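You operate a simulated robot arm through the tools that you are given. There is no shell and no other tool.

You run a simulated two-armed robot. Do the job below in one go: nothing can be reset, and whatever is moved stays where it is left.

JOB
Load the teal cassette, rewind it, play it and stop at 3.

It is judged by the outcome, as a careful person would: the job done as asked, and still so three seconds after it is handed in. It fails if anything else is knocked over, pushed out of place, dropped, spilled or broken.

ROBOT AND FRAMES
Two 7-joint arms with fingered hands on one trunk that stands fixed in place. Base frame: the origin is at the foot of the trunk, x ahead of it, y to its left, z up. Readings come in m, rad, newtons and seconds.
The left shoulder is at [0.07, 0.157, 1.164], the right one opposite. With the tool pointing down near the work surface each hand reaches from about 0.26 to 0.9 m from the base axis, measured 20 degrees to its own side. Payload 5 kg a hand.
Tool frame (each hand has its own): the origin (TCP) lies between the finger pads and is the grasp point; the fingertips stand 0.031 m ahead of it; z points along the fingers, y is the line along which they close. Largest opening 0.156 m; the body of the gripper starts 0.088 m behind the TCP. The gripper is a hand of 4 fingers: y runs from the thumb to the fingers, the wrist lies at [0, 0, -0.249] in the tool frame, and closing takes about 1.5 s.
Orientation is that of the tool frame in the base frame, as a unit quaternion [w, x, y, z]. With the fingers straight down and closing along the base's y, the tool's x points along the base's -x, its y along +y and its z along -z.

CONTROLS
- The arms move only by the tool move_arm. It takes "left_motion", "right_motion" or both (then of equal length, played together; a hand with none holds still); each is a list of rows, each a list of 7 numbers: the closure, from 0 (fully open) to 1 (shut), then the shift along the base's x, y, z in m, then the turn, a rotation vector about the base's x, y, z in rad. In form: [[jaw, tx, ty, tz, wx, wy, wz], ...]. A call has 1 to 20 rows; each row is the pose to reach, as a shift and turn from the pose commanded when the call began. A row lasts 0.2 s, in which the tool goes at most 0.05 m and 0.15 rad; a call with a longer step from one row to the next is refused whole, and so is a gripper value outside its range. A pose out of reach is approached as far as the arm can. The call stops where the force on the tool passes 40 N (or 10 N more than at its start, if that is more) or the arm is blocked; 0.2 s more then pass. The fingers move at their own pace (about 0.108 m/s each) and stop on an object; they squeeze with about 27 N. The grip force told is the motor's: it shows also when the fingers shut on nothing. Time passes only in rows, and 0.2 s behind the last, so rows that repeat a pose let the fingers close. The reply holds the time, the measured pose of the TCP, the force on the tool along the base axes, the opening and the grip force, in the units named above and with some noise, with the torque about the TCP (base axes, N m) and any sound that the robot's microphone picked up.
- Cameras (640 x 400 px; columns grow to the right, rows downward): "scene" is now at [0.133, -0.0253, 1.3923]; the picture's right is [-0.28, -0.96, -0.00], its down [-0.57, 0.17, -0.80] and it looks along [0.77, -0.22, -0.60] (base axes); focal length 357 px, centre (320, 200). "left" rides on the left gripper at [-0.072, 0.002, -0.111] in its tool frame; the picture's right is [-0.02, -1.00, 0.00], its down [0.84, -0.02, -0.54] and it looks along [0.54, -0.01, 0.84] (tool axes); focal length 234 px, centre (320, 200). "right" rides on the right gripper at [0.072, 0.002, -0.111] in its tool frame; the picture's right is [-0.02, 1.00, 0.00], its down [-0.84, -0.02, -0.54] and it looks along [-0.54, -0.01, 0.84] (tool axes); focal length 234 px, centre (320, 200). There is no depth. A picture from a camera that has moved, and an enlarged one, comes with that camera's place and axes in the base frame and with its lens.
- capture(camera): a new picture of that camera. It takes no simulated time.
- slide_trunk(by): slides the trunk up (or, below 0, down) by that many m; the arms and the scene camera ride with it, the base frame stays. It gives what a move gives, with no picture.
- grasp_type(shape, hand): the hand has 4 fingers and takes this shape, open, in about a second: jaw (thumb against the fingers, like two jaws); tri (thumb and two fingers); tip (a fingertip pinch); poke (one finger out to press); point (the index stretched); flat (the hand flat); cup (the hand cupped); fist (a fist). The gripper value then closes the fingers along that shape, each until it touches; the sizes above hold for jaw. It gives what a move gives, with no picture.
- head_to(pan, tilt): turns the head with the scene camera to pan (to the left, within 1.501 rad either way) and tilt (down, from -0.506 to 1.204), counted from straight ahead of the robot. It gives what a move gives.
- close_up(camera, box): a new picture of the part [left, top, right, bottom] of that camera's present view, enlarged. It takes no simulated time.
- finish_job(): hands the job in; it is judged then, once.

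Nothing tells you positions but the pictures and the camera data. Unless the task says otherwise, let go and move clear before handing in.

The tools are called after "Emit:" by a JSON object that holds its "fn" and its "kwargs". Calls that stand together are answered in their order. move_arm: Moves the arms, as the interface text tells. Its arguments: {"type":"object","properties":{"left_motion":{"type":"array","items":{"type":"array","items":{"type":"number"}}},"right_motion":{"type":"array","items":{"type":"array","items":{"type":"number"}}}},"required":[]} The other tools are called the same way: slide_trunk (by) slides the trunk up or down; grasp_type (shape, hand) gives the hand a shape; head_to (pan, tilt) turns the head that bears the scene camera; capture (camera) takes a picture; close_up (camera, box) takes an enlarged picture of a part of a camera's view; finish_job () hands the job in.

At the start:

```text
time_s: 0.0
left_tcp_pos: [0.6197, 0.0231, 1.1189]
left_tool_rot: [0.0, 0.0, 1.0, 0.0]
left_force: [0.0, 0.4, -0.2]
left_torque: [0.01, 0.01, -0.02]
left_grip_width: 0.1559
left_gripper_force: 0.1
left_shape: jaw
right_tcp_pos: [0.5809, -0.4585, 1.0817]
right_tool_rot: [0.0, 0.0, 1.0, 0.0]
right_force: [0.0, -0.2, 0.9]
right_torque: [0.03, -0.03, 0.03]
right_grip_width: 0.1557
right_gripper_force: 0.0
right_shape: jaw
trunk travel left (down, up): [-0.55, 0.39]
head pan, tilt: [-0.284, 0.641]
```

scene: 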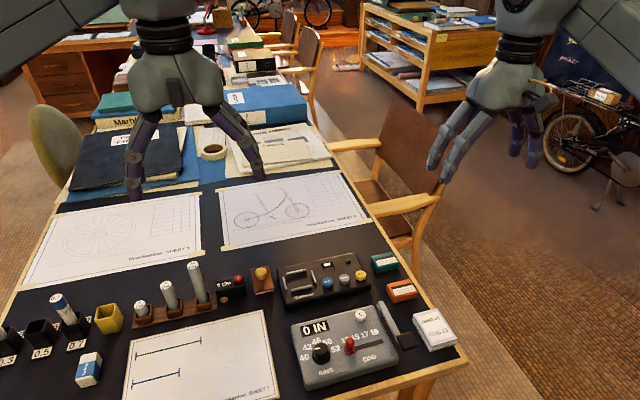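
right: 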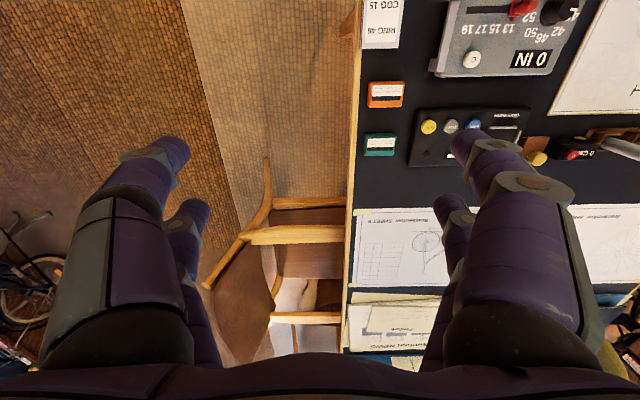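
left: 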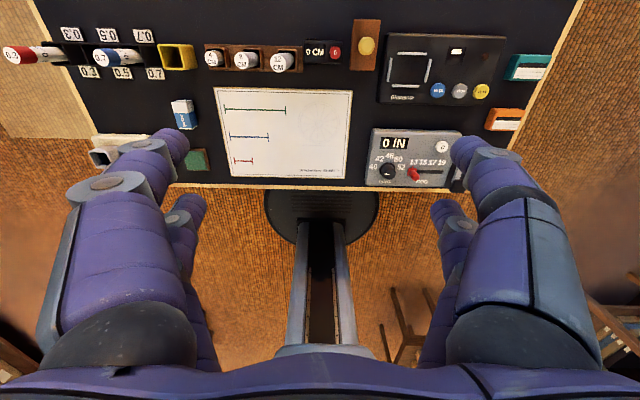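

I see a desk with a dictation-style cassette player (dark box with blue, grey and yellow buttons) and teal and orange cassettes to its right. I'll look closer at those before doing anything.

Emit:
{"fn": "close_up", "kwargs": {"camera": "scene", "box": [260, 230, 460, 355]}}

Emit:
{"fn": "close_up", "kwargs": {"camera": "left", "box": [340, 10, 560, 147]}}

Emit:
{"fn": "close_up", "kwargs": {"camera": "right", "box": [350, 70, 560, 201]}}

```text
3.20 times, centred on (360, 292) of scene
camera zoom: at [0.133, -0.0253, 1.3923], right [-0.28, -0.96, 0.0], down [-0.57, 0.17, -0.8], along [0.77, -0.22, -0.6], focal length 1142 px, centre (192, -96)
```

zoom: 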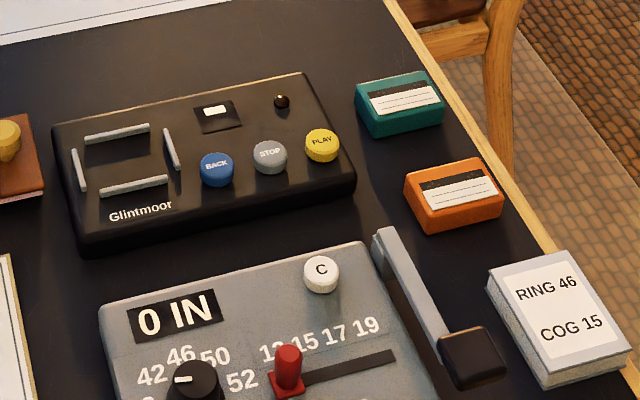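

```text
2.91 times, centred on (450, 78) of left
camera zoom: at [0.6914, 0.0239, 1.2302], right [0.02, -1.0, 0.0], down [-0.84, -0.02, 0.54], along [-0.54, -0.01, -0.84], focal length 681 px, centre (-58, 554)
```

zoom: 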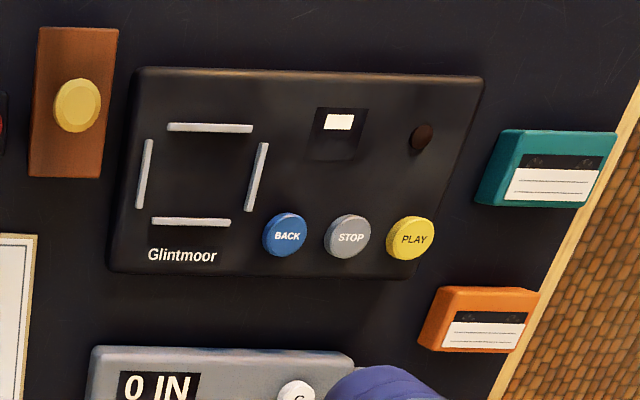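

```text
3.05 times, centred on (455, 136) of right
camera zoom: at [0.5088, -0.4558, 1.1906], right [0.02, 1.0, 0.0], down [0.84, -0.02, 0.54], along [0.54, -0.01, -0.84], focal length 714 px, centre (-91, 397)
```

zoom: 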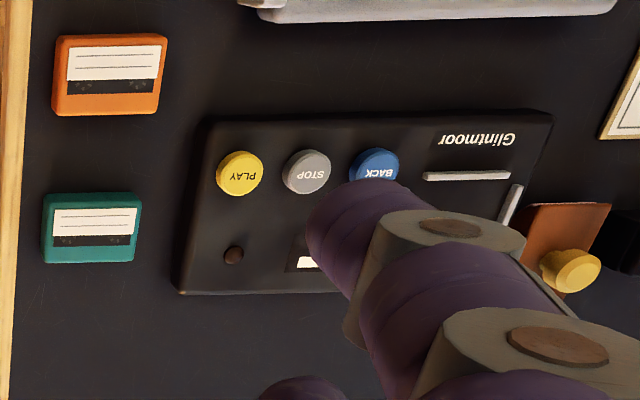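

The teal cassette looks to be at about (0.665, -0.344, 0.755), with the player's well near (0.66, -0.13). I'll move the left hand aside and bring the right hand's camera over the area for a better look.

Emit:
{"fn": "move_arm", "kwargs": {"left_motion": [[0, 0, 0.04, 0, 0, 0, 0], [0, 0, 0.08, 0, 0, 0, 0], [0, 0, 0.12, 0, 0, 0, 0], [0, 0, 0.16, 0, 0, 0, 0], [0, 0, 0.2, 0, 0, 0, 0], [0, 0, 0.22, 0, 0, 0, 0]], "right_motion": [[0, -0.01, 0.03, -0.01, 0, 0, 0], [0, -0.02, 0.06, -0.02, 0, 0, 0], [0, -0.03, 0.09, -0.03, 0, 0, 0], [0, -0.04, 0.12, -0.04, 0, 0, 0], [0, -0.05, 0.15, -0.05, 0, 0, 0], [0, -0.06, 0.18, -0.06, 0, 0, 0]]}}

```text
time_s: 1.4
left_tcp_pos: [0.62, 0.2444, 1.1195]
left_tool_rot: [0.0, 0.0, 1.0, 0.0]
left_force: [-0.2, 0.1, -0.3]
left_torque: [0.0, -0.01, -0.02]
left_grip_width: 0.1558
left_gripper_force: 0.1
left_shape: jaw
right_tcp_pos: [0.5201, -0.275, 1.0215]
right_tool_rot: [0.0, 0.002, 1.0, -0.001]
right_force: [0.1, 0.7, 0.2]
right_torque: [0.01, 0.0, 0.01]
right_grip_width: 0.1561
right_gripper_force: 0.1
right_shape: jaw
trunk travel left (down, up): [-0.55, 0.39]
head pan, tilt: [-0.284, 0.641]
```

The right hand is now above the area at about (0.52, -0.275, 1.02). I'll take pictures from both cameras to pin down positions.

Emit:
{"fn": "capture", "kwargs": {"camera": "right"}}

Emit:
{"fn": "capture", "kwargs": {"camera": "scene"}}

```text
taken
camera right: at [0.4467, -0.2738, 1.1319], right [0.03, 1.0, 0.0], down [0.84, -0.02, 0.55], along [0.54, -0.01, -0.84], focal length 234 px, centre (320, 200)
```

right: 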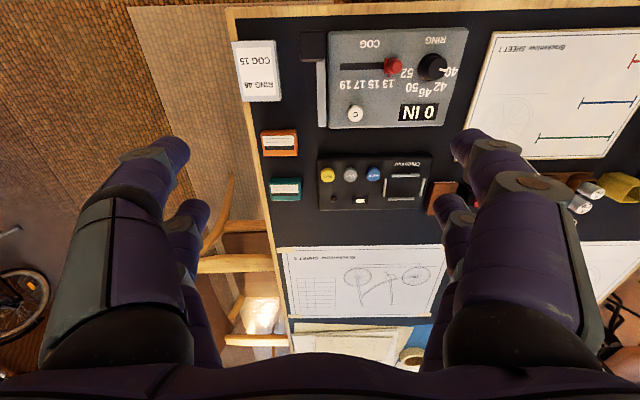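

```text
taken
camera scene: at [0.1328, -0.0236, 1.3924], right [-0.28, -0.96, 0.0], down [-0.57, 0.17, -0.8], along [0.77, -0.23, -0.6], focal length 357 px, centre (320, 200)
```

scene: 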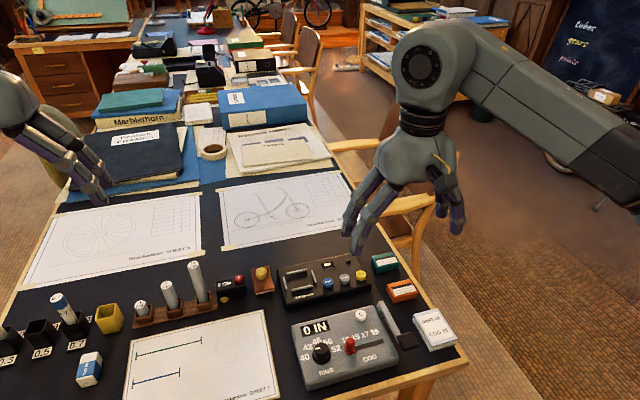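

The player and cassettes are in view (upside down in this camera). I'll zoom in for detail.

Emit:
{"fn": "close_up", "kwargs": {"camera": "right", "box": [250, 110, 450, 235]}}

Emit:
{"fn": "close_up", "kwargs": {"camera": "scene", "box": [270, 245, 430, 345]}}

Emit:
{"fn": "close_up", "kwargs": {"camera": "scene", "box": [330, 90, 490, 190]}}

Emit:
{"fn": "close_up", "kwargs": {"camera": "scene", "box": [275, 250, 355, 300]}}

```text
3.20 times, centred on (350, 172) of right
camera zoom: at [0.4467, -0.2738, 1.1319], right [0.03, 1.0, 0.0], down [0.84, -0.02, 0.55], along [0.54, -0.01, -0.84], focal length 749 px, centre (224, 288)
```

zoom: 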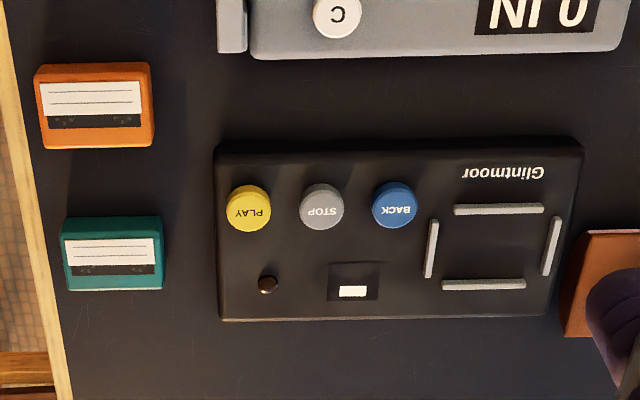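

```text
4.00 times, centred on (350, 295) of scene
camera zoom: at [0.1328, -0.0236, 1.3924], right [-0.28, -0.96, 0.0], down [-0.57, 0.17, -0.8], along [0.77, -0.23, -0.6], focal length 1427 px, centre (200, -180)
```

zoom: 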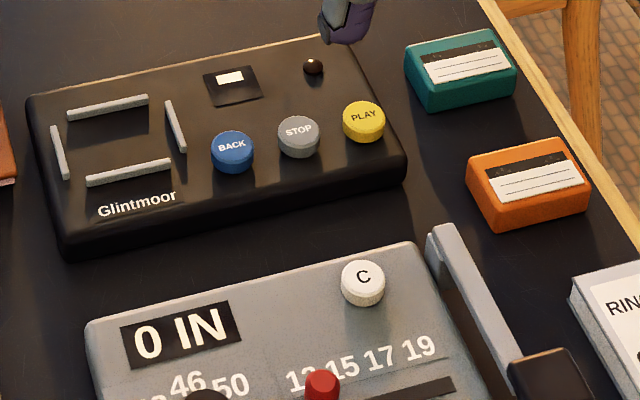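

```text
4.00 times, centred on (410, 140) of scene
camera zoom: at [0.1328, -0.0236, 1.3924], right [-0.28, -0.96, 0.0], down [-0.57, 0.17, -0.8], along [0.77, -0.23, -0.6], focal length 1427 px, centre (-40, 440)
```

zoom: 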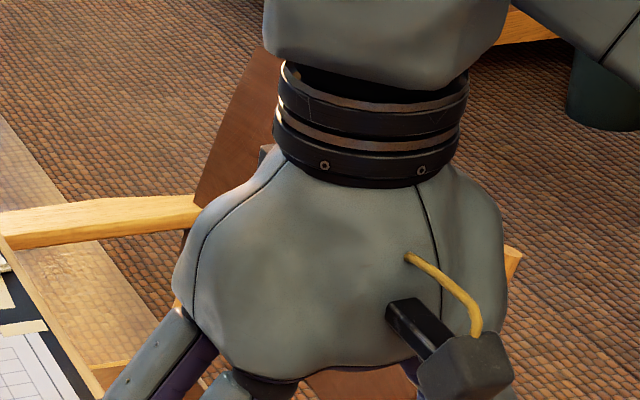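

```text
8.00 times, centred on (315, 275) of scene
camera zoom: at [0.1328, -0.0236, 1.3924], right [-0.28, -0.96, 0.0], down [-0.57, 0.17, -0.8], along [0.77, -0.23, -0.6], focal length 2854 px, centre (360, -400)
```

zoom: 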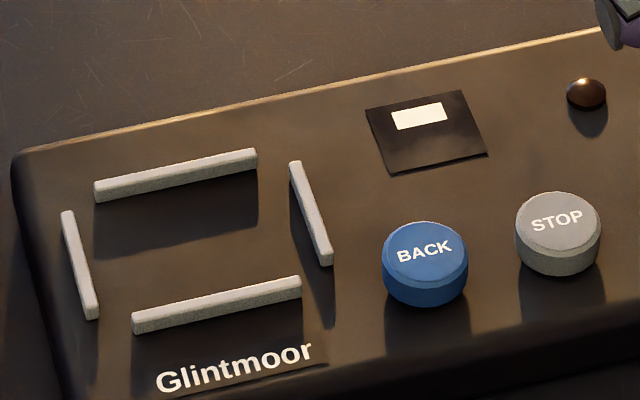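

The table top comes out near z=0.74, and the cassette is roughly 0.056 x 0.04 m in size. I'll lower the right camera for a more precise look at the well and cassettes.

Emit:
{"fn": "move_arm", "kwargs": {"right_motion": [[0, 0.02, 0.011, -0.03, 0, 0, 0], [0, 0.04, 0.022, -0.06, 0, 0, 0], [0, 0.06, 0.033, -0.09, 0, 0, 0], [0, 0.08, 0.045, -0.12, 0, 0, 0], [0, 0.08, 0.045, -0.12, 0, 0, 0]]}}

Emit:
{"fn": "capture", "kwargs": {"camera": "right"}}

Emit:
{"fn": "close_up", "kwargs": {"camera": "right", "box": [180, 80, 480, 268]}}

Emit:
{"fn": "close_up", "kwargs": {"camera": "scene", "box": [360, 240, 430, 284]}}

```text
time_s: 2.6
left_tcp_pos: [0.6187, 0.2441, 1.12]
left_tool_rot: [0.0, 0.001, 1.0, -0.001]
left_force: [0.1, 0.0, -0.3]
left_torque: [0.01, 0.0, 0.02]
left_grip_width: 0.156
left_gripper_force: 0.1
left_shape: jaw
right_tcp_pos: [0.6003, -0.2317, 0.9041]
right_tool_rot: [0.0, -0.001, 1.0, 0.0]
right_force: [0.3, 0.1, 0.4]
right_torque: [0.03, -0.03, -0.01]
right_grip_width: 0.156
right_gripper_force: 0.0
right_shape: jaw
trunk travel left (down, up): [-0.55, 0.39]
head pan, tilt: [-0.284, 0.641]
```

```text
taken
camera right: at [0.5275, -0.2308, 1.0133], right [0.02, 1.0, 0.0], down [0.84, -0.02, 0.55], along [0.55, -0.01, -0.84], focal length 234 px, centre (320, 200)
```

right: 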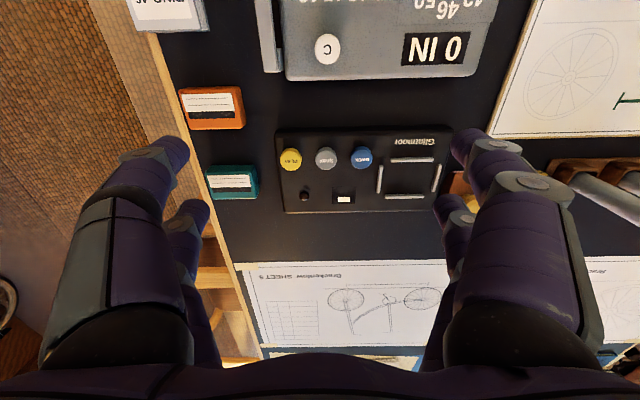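

```text
2.13 times, centred on (330, 174) of right
camera zoom: at [0.5275, -0.2308, 1.0133], right [0.02, 1.0, 0.0], down [0.84, -0.02, 0.55], along [0.55, -0.01, -0.84], focal length 498 px, centre (299, 255)
```

zoom: 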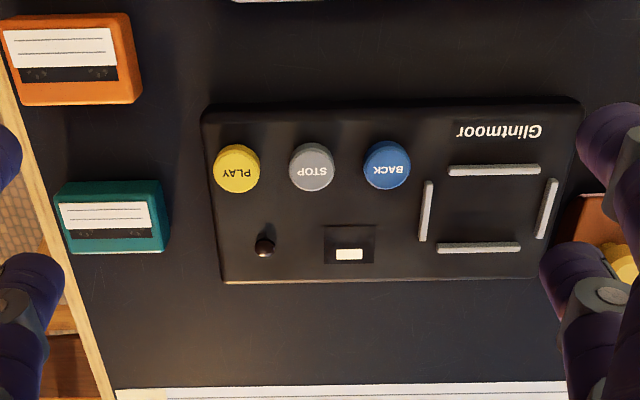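

```text
9.09 times, centred on (395, 262) of scene
camera zoom: at [0.1318, -0.0255, 1.3924], right [-0.28, -0.96, 0.0], down [-0.57, 0.17, -0.8], along [0.77, -0.22, -0.6], focal length 3243 px, centre (-362, -364)
```

zoom: 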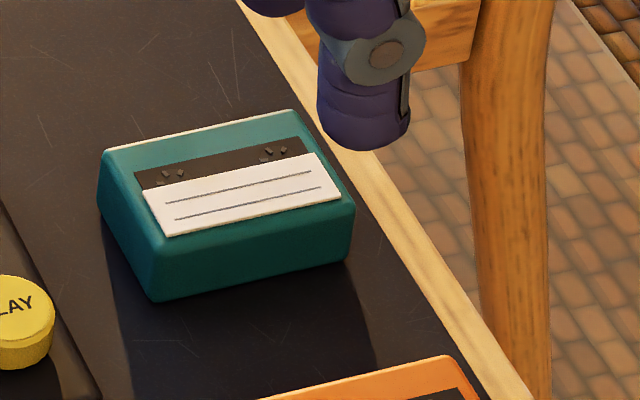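

I place the cassette at about x 0.650–0.686, y -0.374 to -0.318, top z≈0.762, and the well's centre at about (0.658, -0.1305) with rail tops near 0.772. Before grasping, I'll part-close the hand in free air to learn how the fingers move.

Emit:
{"fn": "move_arm", "kwargs": {"right_motion": [[0.6, 0, 0, 0.03, 0, 0, 0], [0.6, 0, 0, 0.03, 0, 0, 0], [0.6, 0, 0, 0.03, 0, 0, 0], [0.6, 0, 0, 0.03, 0, 0, 0], [0.6, 0, 0, 0.03, 0, 0, 0], [0.6, 0, 0, 0.03, 0, 0, 0]]}}

Emit:
{"fn": "capture", "kwargs": {"camera": "right"}}

Emit:
{"fn": "capture", "kwargs": {"camera": "scene"}}

```text
time_s: 4.0
left_tcp_pos: [0.6192, 0.2443, 1.1186]
left_tool_rot: [0.001, 0.0, 1.0, 0.001]
left_force: [-1.1, 0.0, -0.5]
left_torque: [-0.01, 0.01, 0.0]
left_grip_width: 0.1559
left_gripper_force: 0.1
left_shape: jaw
right_tcp_pos: [0.5991, -0.233, 0.9327]
right_tool_rot: [0.001, 0.0, 1.0, 0.0]
right_force: [0.1, -0.2, 0.0]
right_torque: [0.02, -0.01, -0.02]
right_grip_width: 0.0628
right_gripper_force: 0.1
right_shape: jaw
trunk travel left (down, up): [-0.55, 0.39]
head pan, tilt: [-0.284, 0.641]
```

```text
taken
camera right: at [0.5263, -0.2304, 1.0429], right [0.02, 1.0, 0.0], down [0.84, -0.02, 0.54], along [0.54, -0.01, -0.84], focal length 234 px, centre (320, 200)
```

right: 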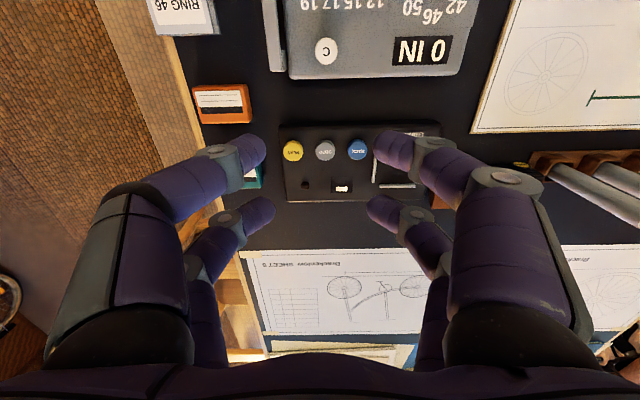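

```text
taken
camera scene: at [0.1329, -0.0249, 1.3923], right [-0.28, -0.96, 0.0], down [-0.57, 0.17, -0.8], along [0.77, -0.22, -0.6], focal length 357 px, centre (320, 200)
```

scene: 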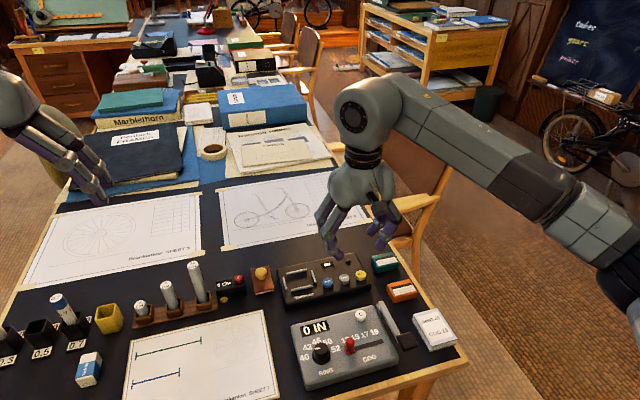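

In the jaw shape the hand has two finger pairs about 0.044 m apart, so gripping across the cassette's short side (along x) suits it best. I'll move above the teal cassette while turning the hand 90°.

Emit:
{"fn": "move_arm", "kwargs": {"right_motion": [[0.5, 0.006, -0.01, 0, 0, 0, -0.1428], [0.5, 0.012, -0.02, 0, 0, 0, -0.2856], [0.5, 0.018, -0.03, 0, 0, 0, -0.4284], [0.5, 0.025, -0.04, 0, 0, 0, -0.5712], [0.5, 0.031, -0.05, 0, 0, 0, -0.714], [0.5, 0.037, -0.06, 0, 0, 0, -0.8568], [0.5, 0.044, -0.07, 0, 0, 0, -0.9996], [0.5, 0.05, -0.08, 0, 0, 0, -1.1424], [0.5, 0.056, -0.09, 0, 0, 0, -1.2852], [0.5, 0.062, -0.1, 0, 0, 0, -1.428], [0.5, 0.069, -0.113, 0, 0, 0, -1.5708], [0.5, 0.069, -0.113, 0, 0, 0, -1.5708], [0.5, 0.069, -0.113, 0, 0, 0, -1.5708]]}}

Emit:
{"fn": "capture", "kwargs": {"camera": "right"}}

Emit:
{"fn": "capture", "kwargs": {"camera": "scene"}}

```text
time_s: 6.8
left_tcp_pos: [0.6195, 0.2444, 1.119]
left_tool_rot: [0.0, 0.0, 1.0, 0.001]
left_force: [-0.1, -0.1, -0.4]
left_torque: [-0.02, -0.01, 0.01]
left_grip_width: 0.1563
left_gripper_force: 0.0
left_shape: jaw
right_tcp_pos: [0.729, -0.3845, 0.8824]
right_tool_rot: [0.0, 0.707, 0.708, -0.001]
right_force: [0.6, 1.1, -0.3]
right_torque: [-0.04, 0.01, 0.0]
right_grip_width: 0.0776
right_gripper_force: 0.0
right_shape: jaw
right hand out of reach, approached as far as the arm can: row 9, 10, 11, 12, 13
trunk travel left (down, up): [-0.55, 0.39]
head pan, tilt: [-0.284, 0.641]
```

```text
taken
camera right: at [0.7295, -0.3114, 0.9934], right [1.0, -0.02, 0.0], down [-0.02, -0.84, 0.54], along [-0.01, -0.54, -0.84], focal length 234 px, centre (320, 200)
```

right: 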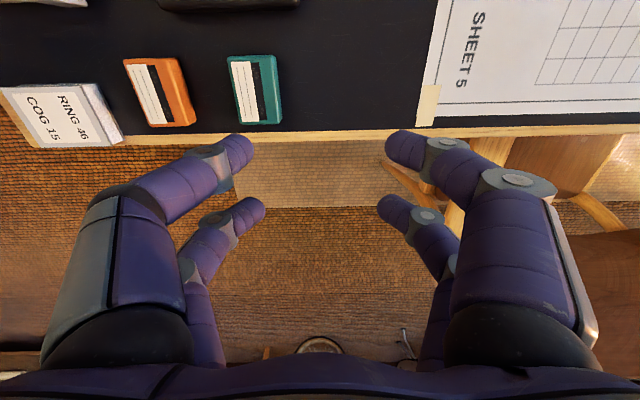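

```text
taken
camera scene: at [0.1334, -0.0247, 1.3922], right [-0.28, -0.96, 0.0], down [-0.57, 0.17, -0.8], along [0.77, -0.22, -0.6], focal length 357 px, centre (320, 200)
```

scene: 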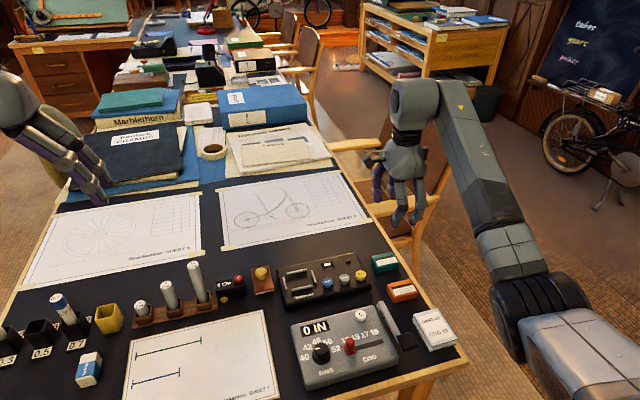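

A -90° turn is beyond the arm's joint limits here: it drifted to (0.729, -0.385). I'll turn back to neutral and then try +90° instead.

Emit:
{"fn": "move_arm", "kwargs": {"right_motion": [[0.5, 0, 0, 0.01, 0, 0, 0.1428], [0.5, 0, 0, 0.02, 0, 0, 0.2856], [0.5, 0, 0, 0.03, 0, 0, 0.4284], [0.5, 0, 0, 0.03, 0, 0, 0.5712], [0.5, 0, 0, 0.03, 0, 0, 0.714], [0.5, 0, 0, 0.03, 0, 0, 0.8568], [0.5, 0, 0, 0.03, 0, 0, 0.9996], [0.5, 0, 0, 0.03, 0, 0, 1.1424], [0.5, 0, 0, 0.03, 0, 0, 1.2852], [0.5, 0, 0, 0.03, 0, 0, 1.428], [0.5, 0, 0, 0.03, 0, 0, 1.5708], [0.5, 0, 0, 0.03, 0, 0, 1.5708]]}}

```text
time_s: 9.4
left_tcp_pos: [0.6195, 0.244, 1.1191]
left_tool_rot: [0.0, 0.0, 1.0, 0.0]
left_force: [-0.1, 0.4, -0.3]
left_torque: [0.0, -0.04, -0.03]
left_grip_width: 0.1557
left_gripper_force: 0.0
left_shape: jaw
right_tcp_pos: [0.7297, -0.3863, 0.9138]
right_tool_rot: [0.0, -0.001, 1.0, 0.0]
right_force: [-0.5, -0.1, -0.5]
right_torque: [0.01, 0.0, -0.02]
right_grip_width: 0.0777
right_gripper_force: 0.1
right_shape: jaw
trunk travel left (down, up): [-0.55, 0.39]
head pan, tilt: [-0.284, 0.641]
```

The hand is back to neutral at (0.73, -0.386, 0.914). I'll move it above the cassette while turning +90°.

Emit:
{"fn": "move_arm", "kwargs": {"right_motion": [[0.5, -0.006, 0.004, 0, 0, 0, 0.1428], [0.5, -0.012, 0.008, 0, 0, 0, 0.2856], [0.5, -0.018, 0.012, 0, 0, 0, 0.4284], [0.5, -0.024, 0.016, 0, 0, 0, 0.5712], [0.5, -0.03, 0.02, 0, 0, 0, 0.714], [0.5, -0.036, 0.024, 0, 0, 0, 0.8568], [0.5, -0.042, 0.028, 0, 0, 0, 0.9996], [0.5, -0.048, 0.032, 0, 0, 0, 1.1424], [0.5, -0.054, 0.036, 0, 0, 0, 1.2852], [0.5, -0.06, 0.04, 0, 0, 0, 1.428], [0.5, -0.0617, 0.0403, 0, 0, 0, 1.5708], [0.5, -0.0617, 0.0403, 0, 0, 0, 1.5708]]}}

Emit:
{"fn": "capture", "kwargs": {"camera": "right"}}

Emit:
{"fn": "capture", "kwargs": {"camera": "scene"}}

```text
time_s: 12.0
left_tcp_pos: [0.6197, 0.2452, 1.1187]
left_tool_rot: [0.001, -0.001, 1.0, 0.001]
left_force: [0.1, 1.0, 0.4]
left_torque: [-0.01, -0.01, -0.01]
left_grip_width: 0.156
left_gripper_force: 0.0
left_shape: jaw
right_tcp_pos: [0.6685, -0.3469, 0.9139]
right_tool_rot: [0.0, 0.707, -0.707, 0.0]
right_force: [-0.6, -0.3, 0.2]
right_torque: [-0.06, -0.02, 0.0]
right_grip_width: 0.0775
right_gripper_force: 0.0
right_shape: jaw
trunk travel left (down, up): [-0.55, 0.39]
head pan, tilt: [-0.284, 0.641]
```

```text
taken
camera right: at [0.6651, -0.4182, 1.0231], right [-1.0, 0.02, 0.0], down [0.02, 0.84, 0.54], along [0.01, 0.54, -0.84], focal length 234 px, centre (320, 200)
```

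right: 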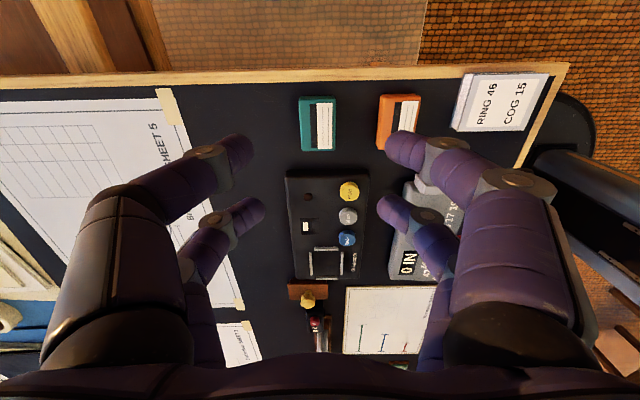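

```text
taken
camera scene: at [0.133, -0.025, 1.3923], right [-0.28, -0.96, 0.0], down [-0.57, 0.17, -0.8], along [0.77, -0.22, -0.6], focal length 357 px, centre (320, 200)
```

scene: 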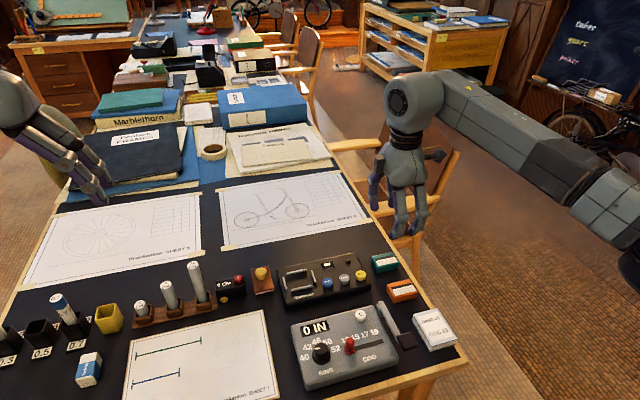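

The +90° turn works, and the hand is squarely above the cassette. I'll zoom in from this viewpoint to check the cassette's centre.

Emit:
{"fn": "close_up", "kwargs": {"camera": "right", "box": [260, 80, 420, 180]}}

Emit:
{"fn": "close_up", "kwargs": {"camera": "right", "box": [270, 160, 390, 290]}}

```text
4.00 times, centred on (340, 130) of right
camera zoom: at [0.6651, -0.4182, 1.0231], right [-1.0, 0.02, 0.0], down [0.02, 0.84, 0.54], along [0.01, 0.54, -0.84], focal length 937 px, centre (240, 480)
```

zoom: 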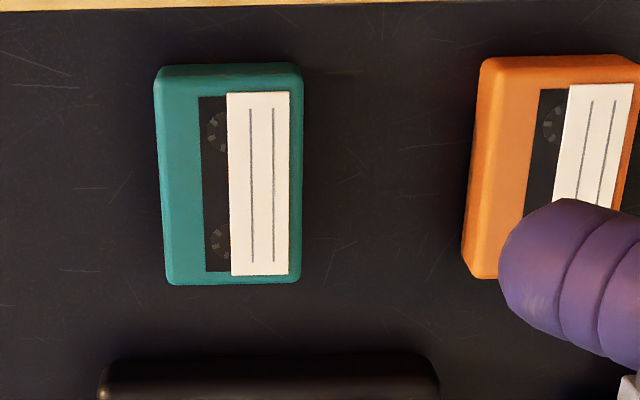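

```text
3.08 times, centred on (330, 225) of right
camera zoom: at [0.6651, -0.4182, 1.0231], right [-1.0, 0.02, 0.0], down [0.02, 0.84, 0.54], along [0.01, 0.54, -0.84], focal length 720 px, centre (289, 123)
```

zoom: 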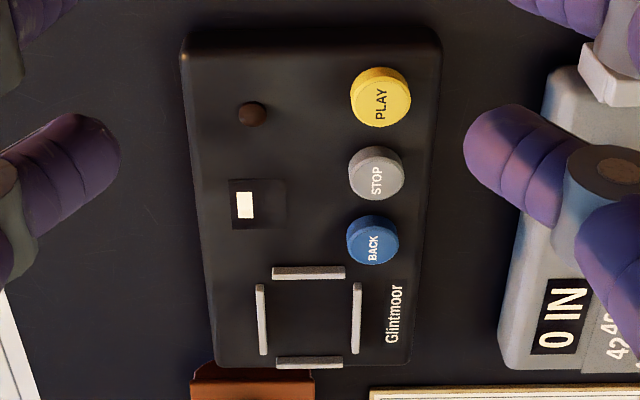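

From this view the cassette's centre is (0.669, -0.3455), aligned with the base axes, and the well's centre is about (0.661, -0.131). I'll lower the open fingers around the cassette, with the tips about 11 mm below its top.

Emit:
{"fn": "move_arm", "kwargs": {"right_motion": [[0.5, 0.0005, 0.001, -0.04, 0, 0, 0], [0.5, 0.0005, 0.0014, -0.08, 0, 0, 0], [0.5, 0.0005, 0.0014, -0.11, 0, 0, 0], [0.5, 0.0005, 0.0014, -0.125, 0, 0, 0], [0.5, 0.0005, 0.0014, -0.132, 0, 0, 0], [0.5, 0.0005, 0.0014, -0.132, 0, 0, 0]]}}

Emit:
{"fn": "capture", "kwargs": {"camera": "right"}}

Emit:
{"fn": "close_up", "kwargs": {"camera": "scene", "box": [340, 210, 440, 310]}}

```text
time_s: 13.4
left_tcp_pos: [0.6191, 0.2436, 1.1193]
left_tool_rot: [0.0, 0.0, 1.0, 0.0]
left_force: [0.9, 0.2, 0.4]
left_torque: [-0.02, 0.01, 0.0]
left_grip_width: 0.1559
left_gripper_force: 0.1
left_shape: jaw
right_tcp_pos: [0.6692, -0.3459, 0.7796]
right_tool_rot: [0.0, 0.707, -0.707, 0.001]
right_force: [-0.9, 0.0, 0.6]
right_torque: [0.0, 0.01, -0.01]
right_grip_width: 0.0776
right_gripper_force: 0.0
right_shape: jaw
trunk travel left (down, up): [-0.55, 0.39]
head pan, tilt: [-0.284, 0.641]
```

```text
taken
camera right: at [0.6652, -0.4168, 0.889], right [-1.0, 0.02, 0.0], down [0.02, 0.84, 0.54], along [0.01, 0.54, -0.84], focal length 234 px, centre (320, 200)
```

right: 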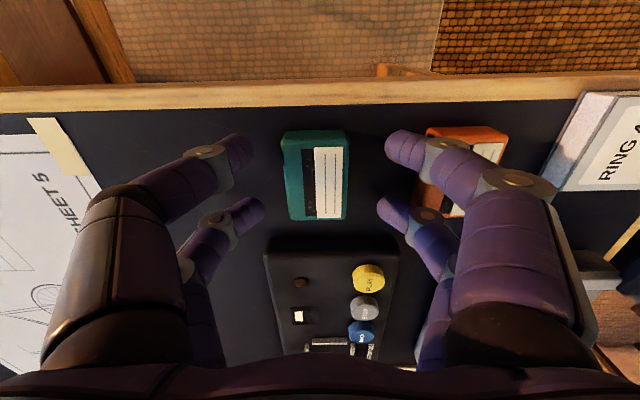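

```text
4.00 times, centred on (390, 260) of scene
camera zoom: at [0.133, -0.0251, 1.3923], right [-0.28, -0.96, 0.0], down [-0.57, 0.17, -0.8], along [0.77, -0.22, -0.6], focal length 1427 px, centre (40, -40)
```

zoom: 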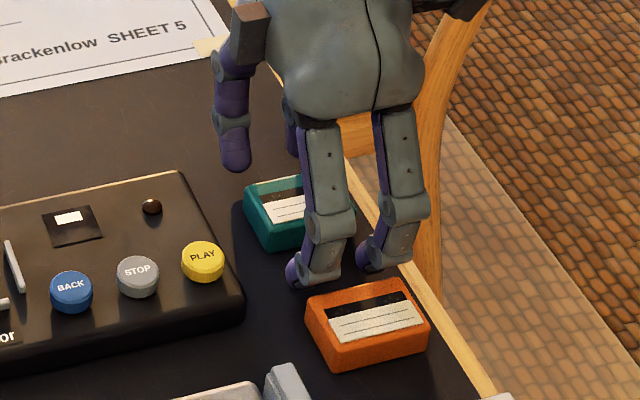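

The fingers straddle the teal cassette with clear space on both sides. I'll close on it now.

Emit:
{"fn": "move_arm", "kwargs": {"right_motion": [[0.7, 0, 0, 0, 0, 0, 0], [0.8, 0, 0, 0, 0, 0, 0], [0.9, 0, 0, 0, 0, 0, 0], [1, 0, 0, 0, 0, 0, 0], [1, 0, 0, 0, 0, 0, 0], [1, 0, 0, 0, 0, 0, 0]]}}

Emit:
{"fn": "capture", "kwargs": {"camera": "right"}}

```text
time_s: 14.8
left_tcp_pos: [0.6198, 0.2441, 1.1196]
left_tool_rot: [0.0, 0.0, 1.0, 0.0]
left_force: [0.6, -0.1, 0.1]
left_torque: [0.0, -0.03, -0.04]
left_grip_width: 0.1559
left_gripper_force: 0.0
left_shape: jaw
right_tcp_pos: [0.668, -0.3454, 0.779]
right_tool_rot: [0.0, -0.707, 0.707, 0.0]
right_force: [0.4, 0.8, -0.6]
right_torque: [0.0, 0.01, -0.01]
right_grip_width: 0.0337
right_gripper_force: 27.4
right_shape: jaw
trunk travel left (down, up): [-0.55, 0.39]
head pan, tilt: [-0.284, 0.641]
```

```text
taken
camera right: at [0.6652, -0.4169, 0.8893], right [-1.0, 0.02, 0.0], down [0.02, 0.84, 0.54], along [0.01, 0.54, -0.84], focal length 234 px, centre (320, 200)
```

right: 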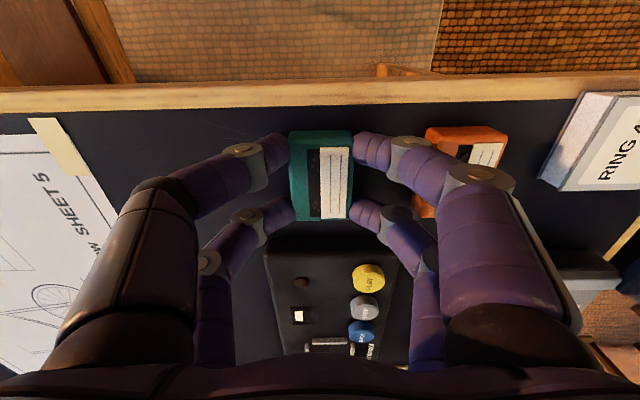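

The cassette is gripped at a width of 0.0337 m with 27 N. I'll zoom in to see exactly how it sits in the hand.

Emit:
{"fn": "close_up", "kwargs": {"camera": "right", "box": [250, 120, 410, 240]}}

Emit:
{"fn": "close_up", "kwargs": {"camera": "scene", "box": [360, 230, 430, 290]}}

```text
3.33 times, centred on (330, 180) of right
camera zoom: at [0.6652, -0.4169, 0.8893], right [-1.0, 0.02, 0.0], down [0.02, 0.84, 0.54], along [0.01, 0.54, -0.84], focal length 781 px, centre (287, 267)
```

zoom: 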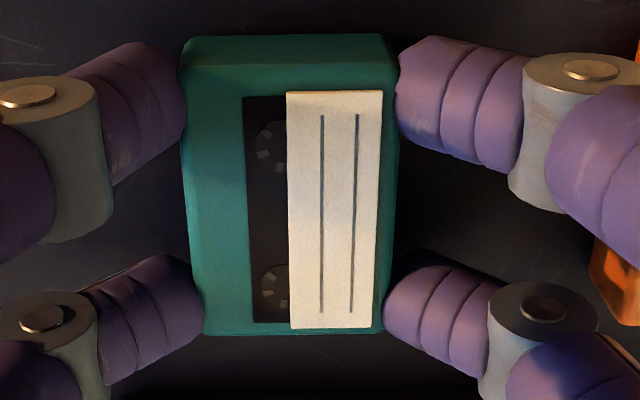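

```text
6.67 times, centred on (395, 260) of scene
camera zoom: at [0.133, -0.0251, 1.3923], right [-0.28, -0.96, 0.0], down [-0.57, 0.17, -0.8], along [0.77, -0.22, -0.6], focal length 2378 px, centre (-180, -200)
```

zoom: 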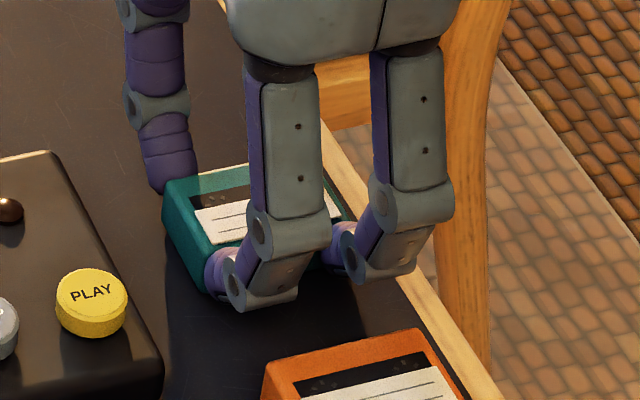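

The cassette is held centred in the fingers. I'll lift it, carry it over the player, and stop above the well to check alignment.

Emit:
{"fn": "move_arm", "kwargs": {"right_motion": [[1, 0, 0, 0.02, 0, 0, 0], [1, 0, 0, 0.05, 0, 0, 0], [1, 0, 0, 0.08, 0, 0, 0], [1, 0, 0.03, 0.08, 0, 0, 0], [1, -0.001, 0.065, 0.08, 0, 0, 0], [1, -0.002, 0.1, 0.08, 0, 0, 0], [1, -0.003, 0.135, 0.08, 0, 0, 0], [1, -0.004, 0.17, 0.08, 0, 0, 0], [1, -0.005, 0.2, 0.08, 0, 0, 0], [1, -0.005, 0.215, 0.08, 0, 0, 0], [1, -0.005, 0.215, 0.08, 0, 0, 0]]}}

Emit:
{"fn": "capture", "kwargs": {"camera": "right"}}

Emit:
{"fn": "capture", "kwargs": {"camera": "scene"}}

Emit:
{"fn": "capture", "kwargs": {"camera": "left"}}

```text
time_s: 17.2
left_tcp_pos: [0.6191, 0.2457, 1.1191]
left_tool_rot: [0.0, -0.001, 1.0, -0.001]
left_force: [-0.1, -0.6, -0.1]
left_torque: [-0.02, 0.02, 0.01]
left_grip_width: 0.1559
left_gripper_force: 0.1
left_shape: jaw
right_tcp_pos: [0.6592, -0.1307, 0.8637]
right_tool_rot: [-0.001, -0.707, 0.708, 0.0]
right_force: [-0.1, -0.4, -0.6]
right_torque: [-0.02, -0.02, -0.02]
right_grip_width: 0.0333
right_gripper_force: 26.9
right_shape: jaw
trunk travel left (down, up): [-0.55, 0.39]
head pan, tilt: [-0.284, 0.641]
```

```text
taken
camera right: at [0.6576, -0.2026, 0.9733], right [-1.0, 0.02, 0.0], down [0.02, 0.84, 0.54], along [0.01, 0.54, -0.84], focal length 234 px, centre (320, 200)
```

right: 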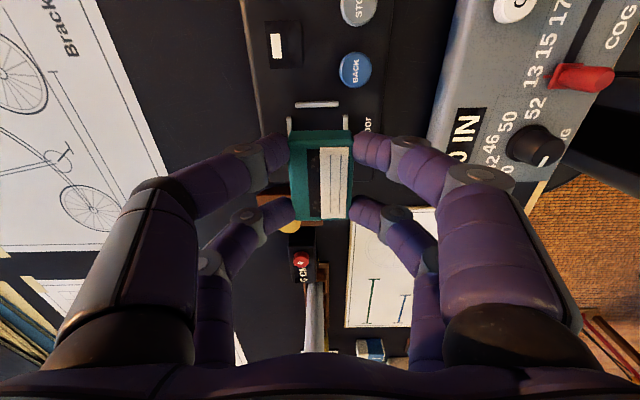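

```text
taken
camera scene: at [0.133, -0.0253, 1.3923], right [-0.28, -0.96, 0.0], down [-0.57, 0.17, -0.8], along [0.77, -0.22, -0.6], focal length 357 px, centre (320, 200)
```

scene: 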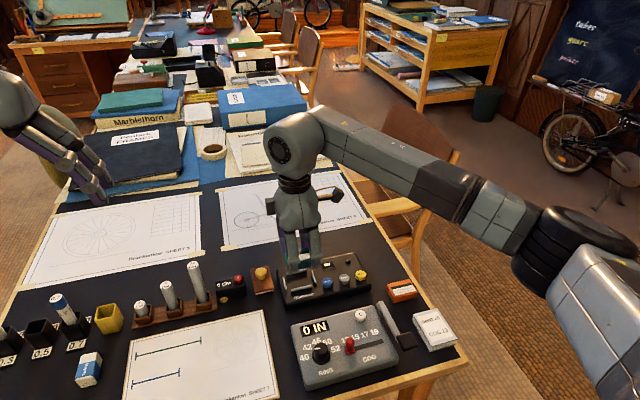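

```text
taken
camera left: at [0.6922, 0.2451, 1.2303], right [0.02, -1.0, 0.0], down [-0.84, -0.02, 0.54], along [-0.54, -0.01, -0.84], focal length 234 px, centre (320, 200)
```

left: 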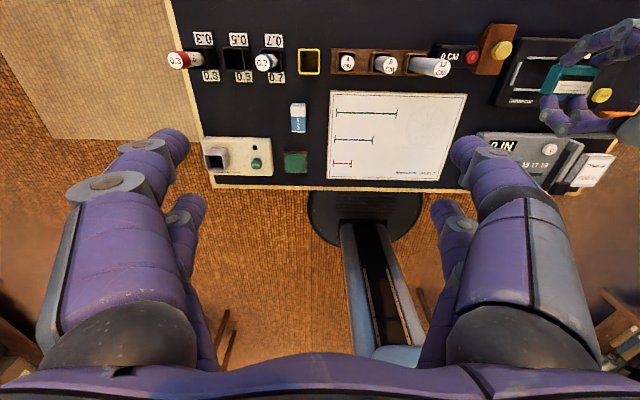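

The cassette is above the well, but the x reading (0.659) differs from what I commanded. I'll bring the left hand's camera closer as a second view, keeping it well above the upright posts, and re-read the pose.

Emit:
{"fn": "move_arm", "kwargs": {"left_motion": [[0, 0, -0.033, -0.029, 0, 0, 0], [0, 0, -0.066, -0.058, 0, 0, 0], [0, 0, -0.1, -0.087, 0, 0, 0], [0, 0, -0.133, -0.116, 0, 0, 0], [0, 0, -0.16, -0.14, 0, 0, 0], [0, 0, -0.167, -0.149, 0, 0, 0], [0, 0, -0.167, -0.149, 0, 0, 0]], "right_motion": [[1, 0, 0, 0, 0, 0, 0], [1, 0, 0, 0, 0, 0, 0], [1, 0, 0, 0, 0, 0, 0], [1, 0, 0, 0, 0, 0, 0], [1, 0, 0, 0, 0, 0, 0], [1, 0, 0, 0, 0, 0, 0], [1, 0, 0, 0, 0, 0, 0]]}}

Emit:
{"fn": "capture", "kwargs": {"camera": "left"}}

Emit:
{"fn": "close_up", "kwargs": {"camera": "scene", "box": [260, 225, 360, 310]}}

Emit:
{"fn": "close_up", "kwargs": {"camera": "right", "box": [240, 80, 400, 240]}}

```text
time_s: 18.8
left_tcp_pos: [0.6209, 0.0746, 0.9708]
left_tool_rot: [0.0, 0.0, 1.0, 0.0]
left_force: [-0.7, -0.1, 0.0]
left_torque: [-0.03, 0.01, 0.01]
left_grip_width: 0.1562
left_gripper_force: 0.0
left_shape: jaw
right_tcp_pos: [0.6602, -0.1297, 0.8629]
right_tool_rot: [0.001, 0.708, -0.706, 0.0]
right_force: [0.1, 0.2, -0.7]
right_torque: [-0.01, 0.0, -0.04]
right_grip_width: 0.0335
right_gripper_force: 27.1
right_shape: jaw
trunk travel left (down, up): [-0.55, 0.39]
head pan, tilt: [-0.284, 0.641]
```

```text
taken
camera left: at [0.6933, 0.0773, 1.0826], right [0.02, -1.0, 0.0], down [-0.84, -0.02, 0.54], along [-0.54, -0.01, -0.84], focal length 234 px, centre (320, 200)
```

left: 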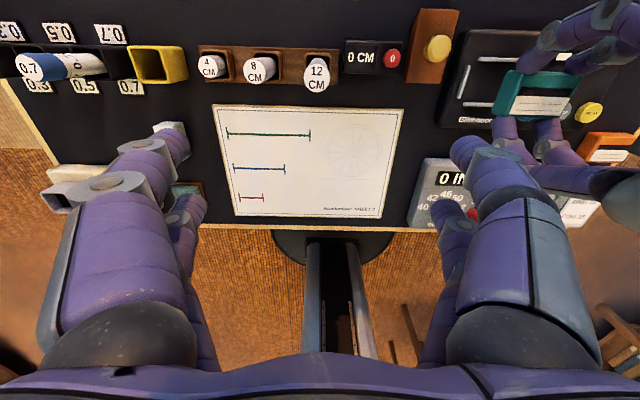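

```text
4.71 times, centred on (310, 268) of scene
camera zoom: at [0.133, -0.0252, 1.3923], right [-0.28, -0.96, 0.0], down [-0.57, 0.17, -0.8], along [0.77, -0.22, -0.6], focal length 1679 px, centre (367, -118)
```

zoom: 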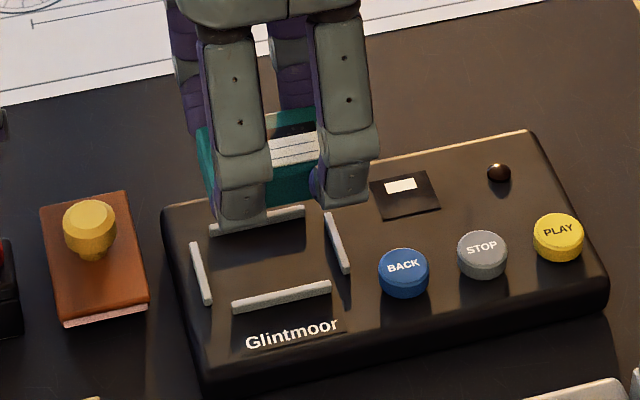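

```text
2.50 times, centred on (320, 160) of right
camera zoom: at [0.6577, -0.2027, 0.9734], right [-1.0, 0.02, 0.0], down [0.02, 0.84, 0.54], along [0.01, 0.54, -0.84], focal length 585 px, centre (320, 300)
```

zoom: 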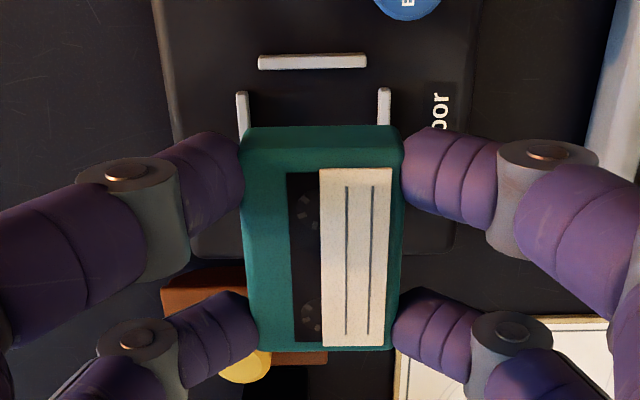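

The right camera shows the cassette about 3 mm short of the well's centre in x and 1 mm off in y. I'll cross-check with a zoom from the left camera.

Emit:
{"fn": "close_up", "kwargs": {"camera": "left", "box": [440, 20, 600, 130]}}

```text
3.64 times, centred on (520, 75) of left
camera zoom: at [0.6933, 0.0773, 1.0826], right [0.02, -1.0, 0.0], down [-0.84, -0.02, 0.54], along [-0.54, -0.01, -0.84], focal length 852 px, centre (-407, 654)
```

zoom: 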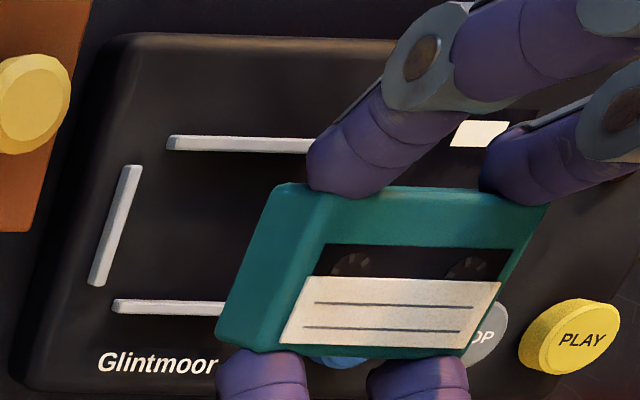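

The views agree. I'll shift x +2.8 mm, y -1 mm, and lower the cassette until its bottom is about 1 cm above the rails, then check again.

Emit:
{"fn": "move_arm", "kwargs": {"right_motion": [[1, 0.0014, -0.0005, -0.015, 0, 0, 0], [1, 0.0028, -0.001, -0.03, 0, 0, 0], [1, 0.0028, -0.001, -0.043, 0, 0, 0], [1, 0.0028, -0.001, -0.043, 0, 0, 0]]}}

Emit:
{"fn": "close_up", "kwargs": {"camera": "left", "box": [440, 20, 600, 130]}}

Emit:
{"fn": "close_up", "kwargs": {"camera": "scene", "box": [270, 235, 350, 300]}}

Emit:
{"fn": "close_up", "kwargs": {"camera": "right", "box": [240, 80, 400, 240]}}

```text
time_s: 19.8
left_tcp_pos: [0.6204, 0.0762, 0.971]
left_tool_rot: [0.0, -0.001, 1.0, 0.0]
left_force: [0.1, -0.4, -0.1]
left_torque: [0.02, 0.03, -0.01]
left_grip_width: 0.1558
left_gripper_force: 0.1
left_shape: jaw
right_tcp_pos: [0.6649, -0.1299, 0.8189]
right_tool_rot: [-0.001, 0.707, -0.707, 0.0]
right_force: [0.4, -0.6, -0.6]
right_torque: [-0.06, 0.0, 0.04]
right_grip_width: 0.0333
right_gripper_force: 26.9
right_shape: jaw
trunk travel left (down, up): [-0.55, 0.39]
head pan, tilt: [-0.284, 0.641]
```

```text
3.64 times, centred on (520, 75) of left
camera zoom: at [0.6932, 0.0775, 1.0829], right [0.02, -1.0, 0.0], down [-0.84, -0.02, 0.54], along [-0.54, -0.01, -0.84], focal length 852 px, centre (-407, 654)
```

zoom: 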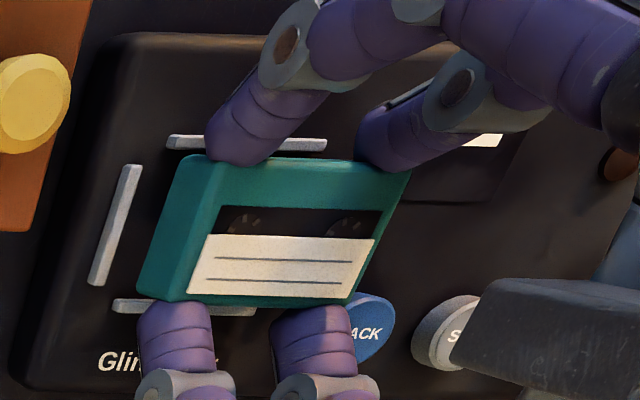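

```text
6.15 times, centred on (310, 268) of scene
camera zoom: at [0.1329, -0.0251, 1.3923], right [-0.28, -0.96, 0.0], down [-0.57, 0.17, -0.8], along [0.77, -0.22, -0.6], focal length 2196 px, centre (382, -215)
```

zoom: 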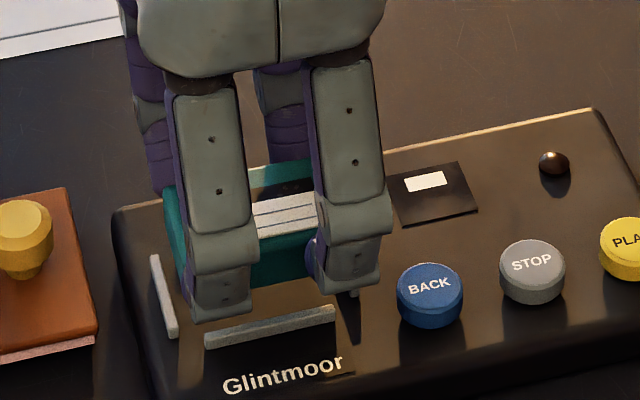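

```text
2.50 times, centred on (320, 160) of right
camera zoom: at [0.6619, -0.2026, 0.9285], right [-1.0, 0.02, 0.0], down [0.02, 0.84, 0.54], along [0.01, 0.54, -0.84], focal length 585 px, centre (320, 300)
```

zoom: 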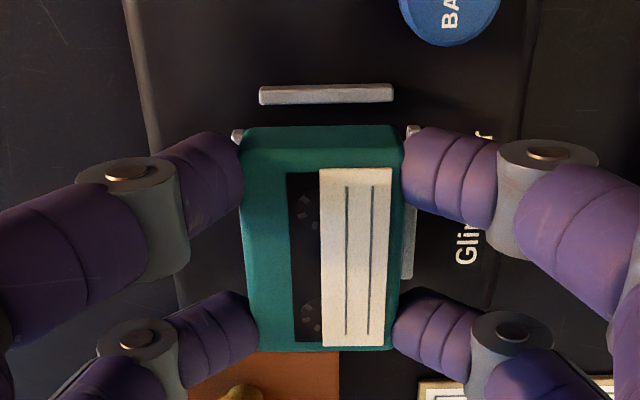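

The cassette is within about 1 mm of centre by all cameras, with roughly 3 mm clearance to each rail. I'll lower it gently into the well.

Emit:
{"fn": "move_arm", "kwargs": {"right_motion": [[1, -0.001, 0.0005, -0.004, 0, 0, 0], [1, -0.001, 0.0005, -0.008, 0, 0, 0], [1, -0.001, 0.0005, -0.012, 0, 0, 0], [1, -0.001, 0.0005, -0.012, 0, 0, 0]]}}

Emit:
{"fn": "close_up", "kwargs": {"camera": "left", "box": [440, 20, 600, 130]}}

Emit:
{"fn": "close_up", "kwargs": {"camera": "scene", "box": [270, 235, 350, 300]}}

Emit:
{"fn": "close_up", "kwargs": {"camera": "right", "box": [240, 80, 400, 240]}}

```text
time_s: 20.8
left_tcp_pos: [0.621, 0.0762, 0.9719]
left_tool_rot: [0.001, -0.001, 1.0, 0.0]
left_force: [0.6, 0.5, 0.1]
left_torque: [-0.02, 0.05, 0.01]
left_grip_width: 0.156
left_gripper_force: 0.1
left_shape: jaw
right_tcp_pos: [0.6643, -0.1304, 0.8054]
right_tool_rot: [0.0, -0.707, 0.707, 0.0]
right_force: [-0.2, 0.2, -0.9]
right_torque: [0.0, -0.01, 0.04]
right_grip_width: 0.0332
right_gripper_force: 27.0
right_shape: jaw
trunk travel left (down, up): [-0.55, 0.39]
head pan, tilt: [-0.284, 0.641]
```

```text
3.64 times, centred on (520, 75) of left
camera zoom: at [0.6933, 0.0775, 1.0828], right [0.02, -1.0, 0.0], down [-0.84, -0.02, 0.54], along [-0.54, -0.01, -0.84], focal length 852 px, centre (-407, 654)
```

zoom: 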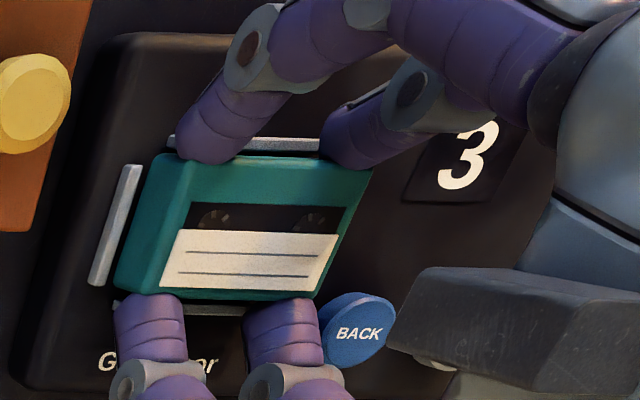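

```text
6.15 times, centred on (310, 268) of scene
camera zoom: at [0.133, -0.025, 1.3923], right [-0.28, -0.96, 0.0], down [-0.57, 0.17, -0.8], along [0.77, -0.22, -0.6], focal length 2196 px, centre (382, -215)
```

zoom: 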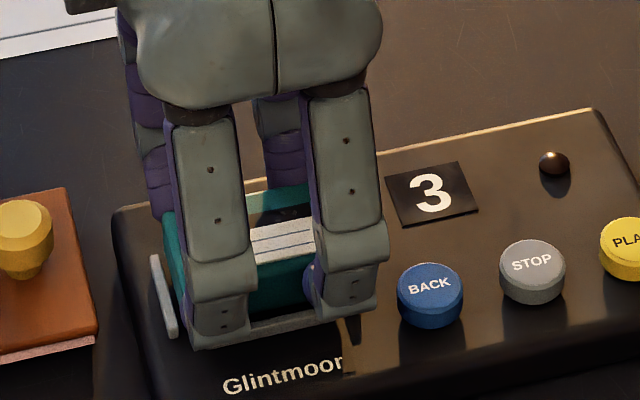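

```text
2.50 times, centred on (320, 160) of right
camera zoom: at [0.6617, -0.2014, 0.9157], right [-1.0, 0.02, 0.0], down [0.02, 0.84, 0.54], along [0.01, 0.54, -0.84], focal length 585 px, centre (320, 300)
```

zoom: 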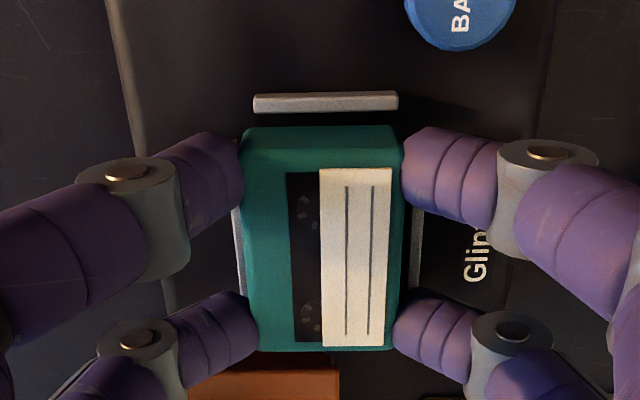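

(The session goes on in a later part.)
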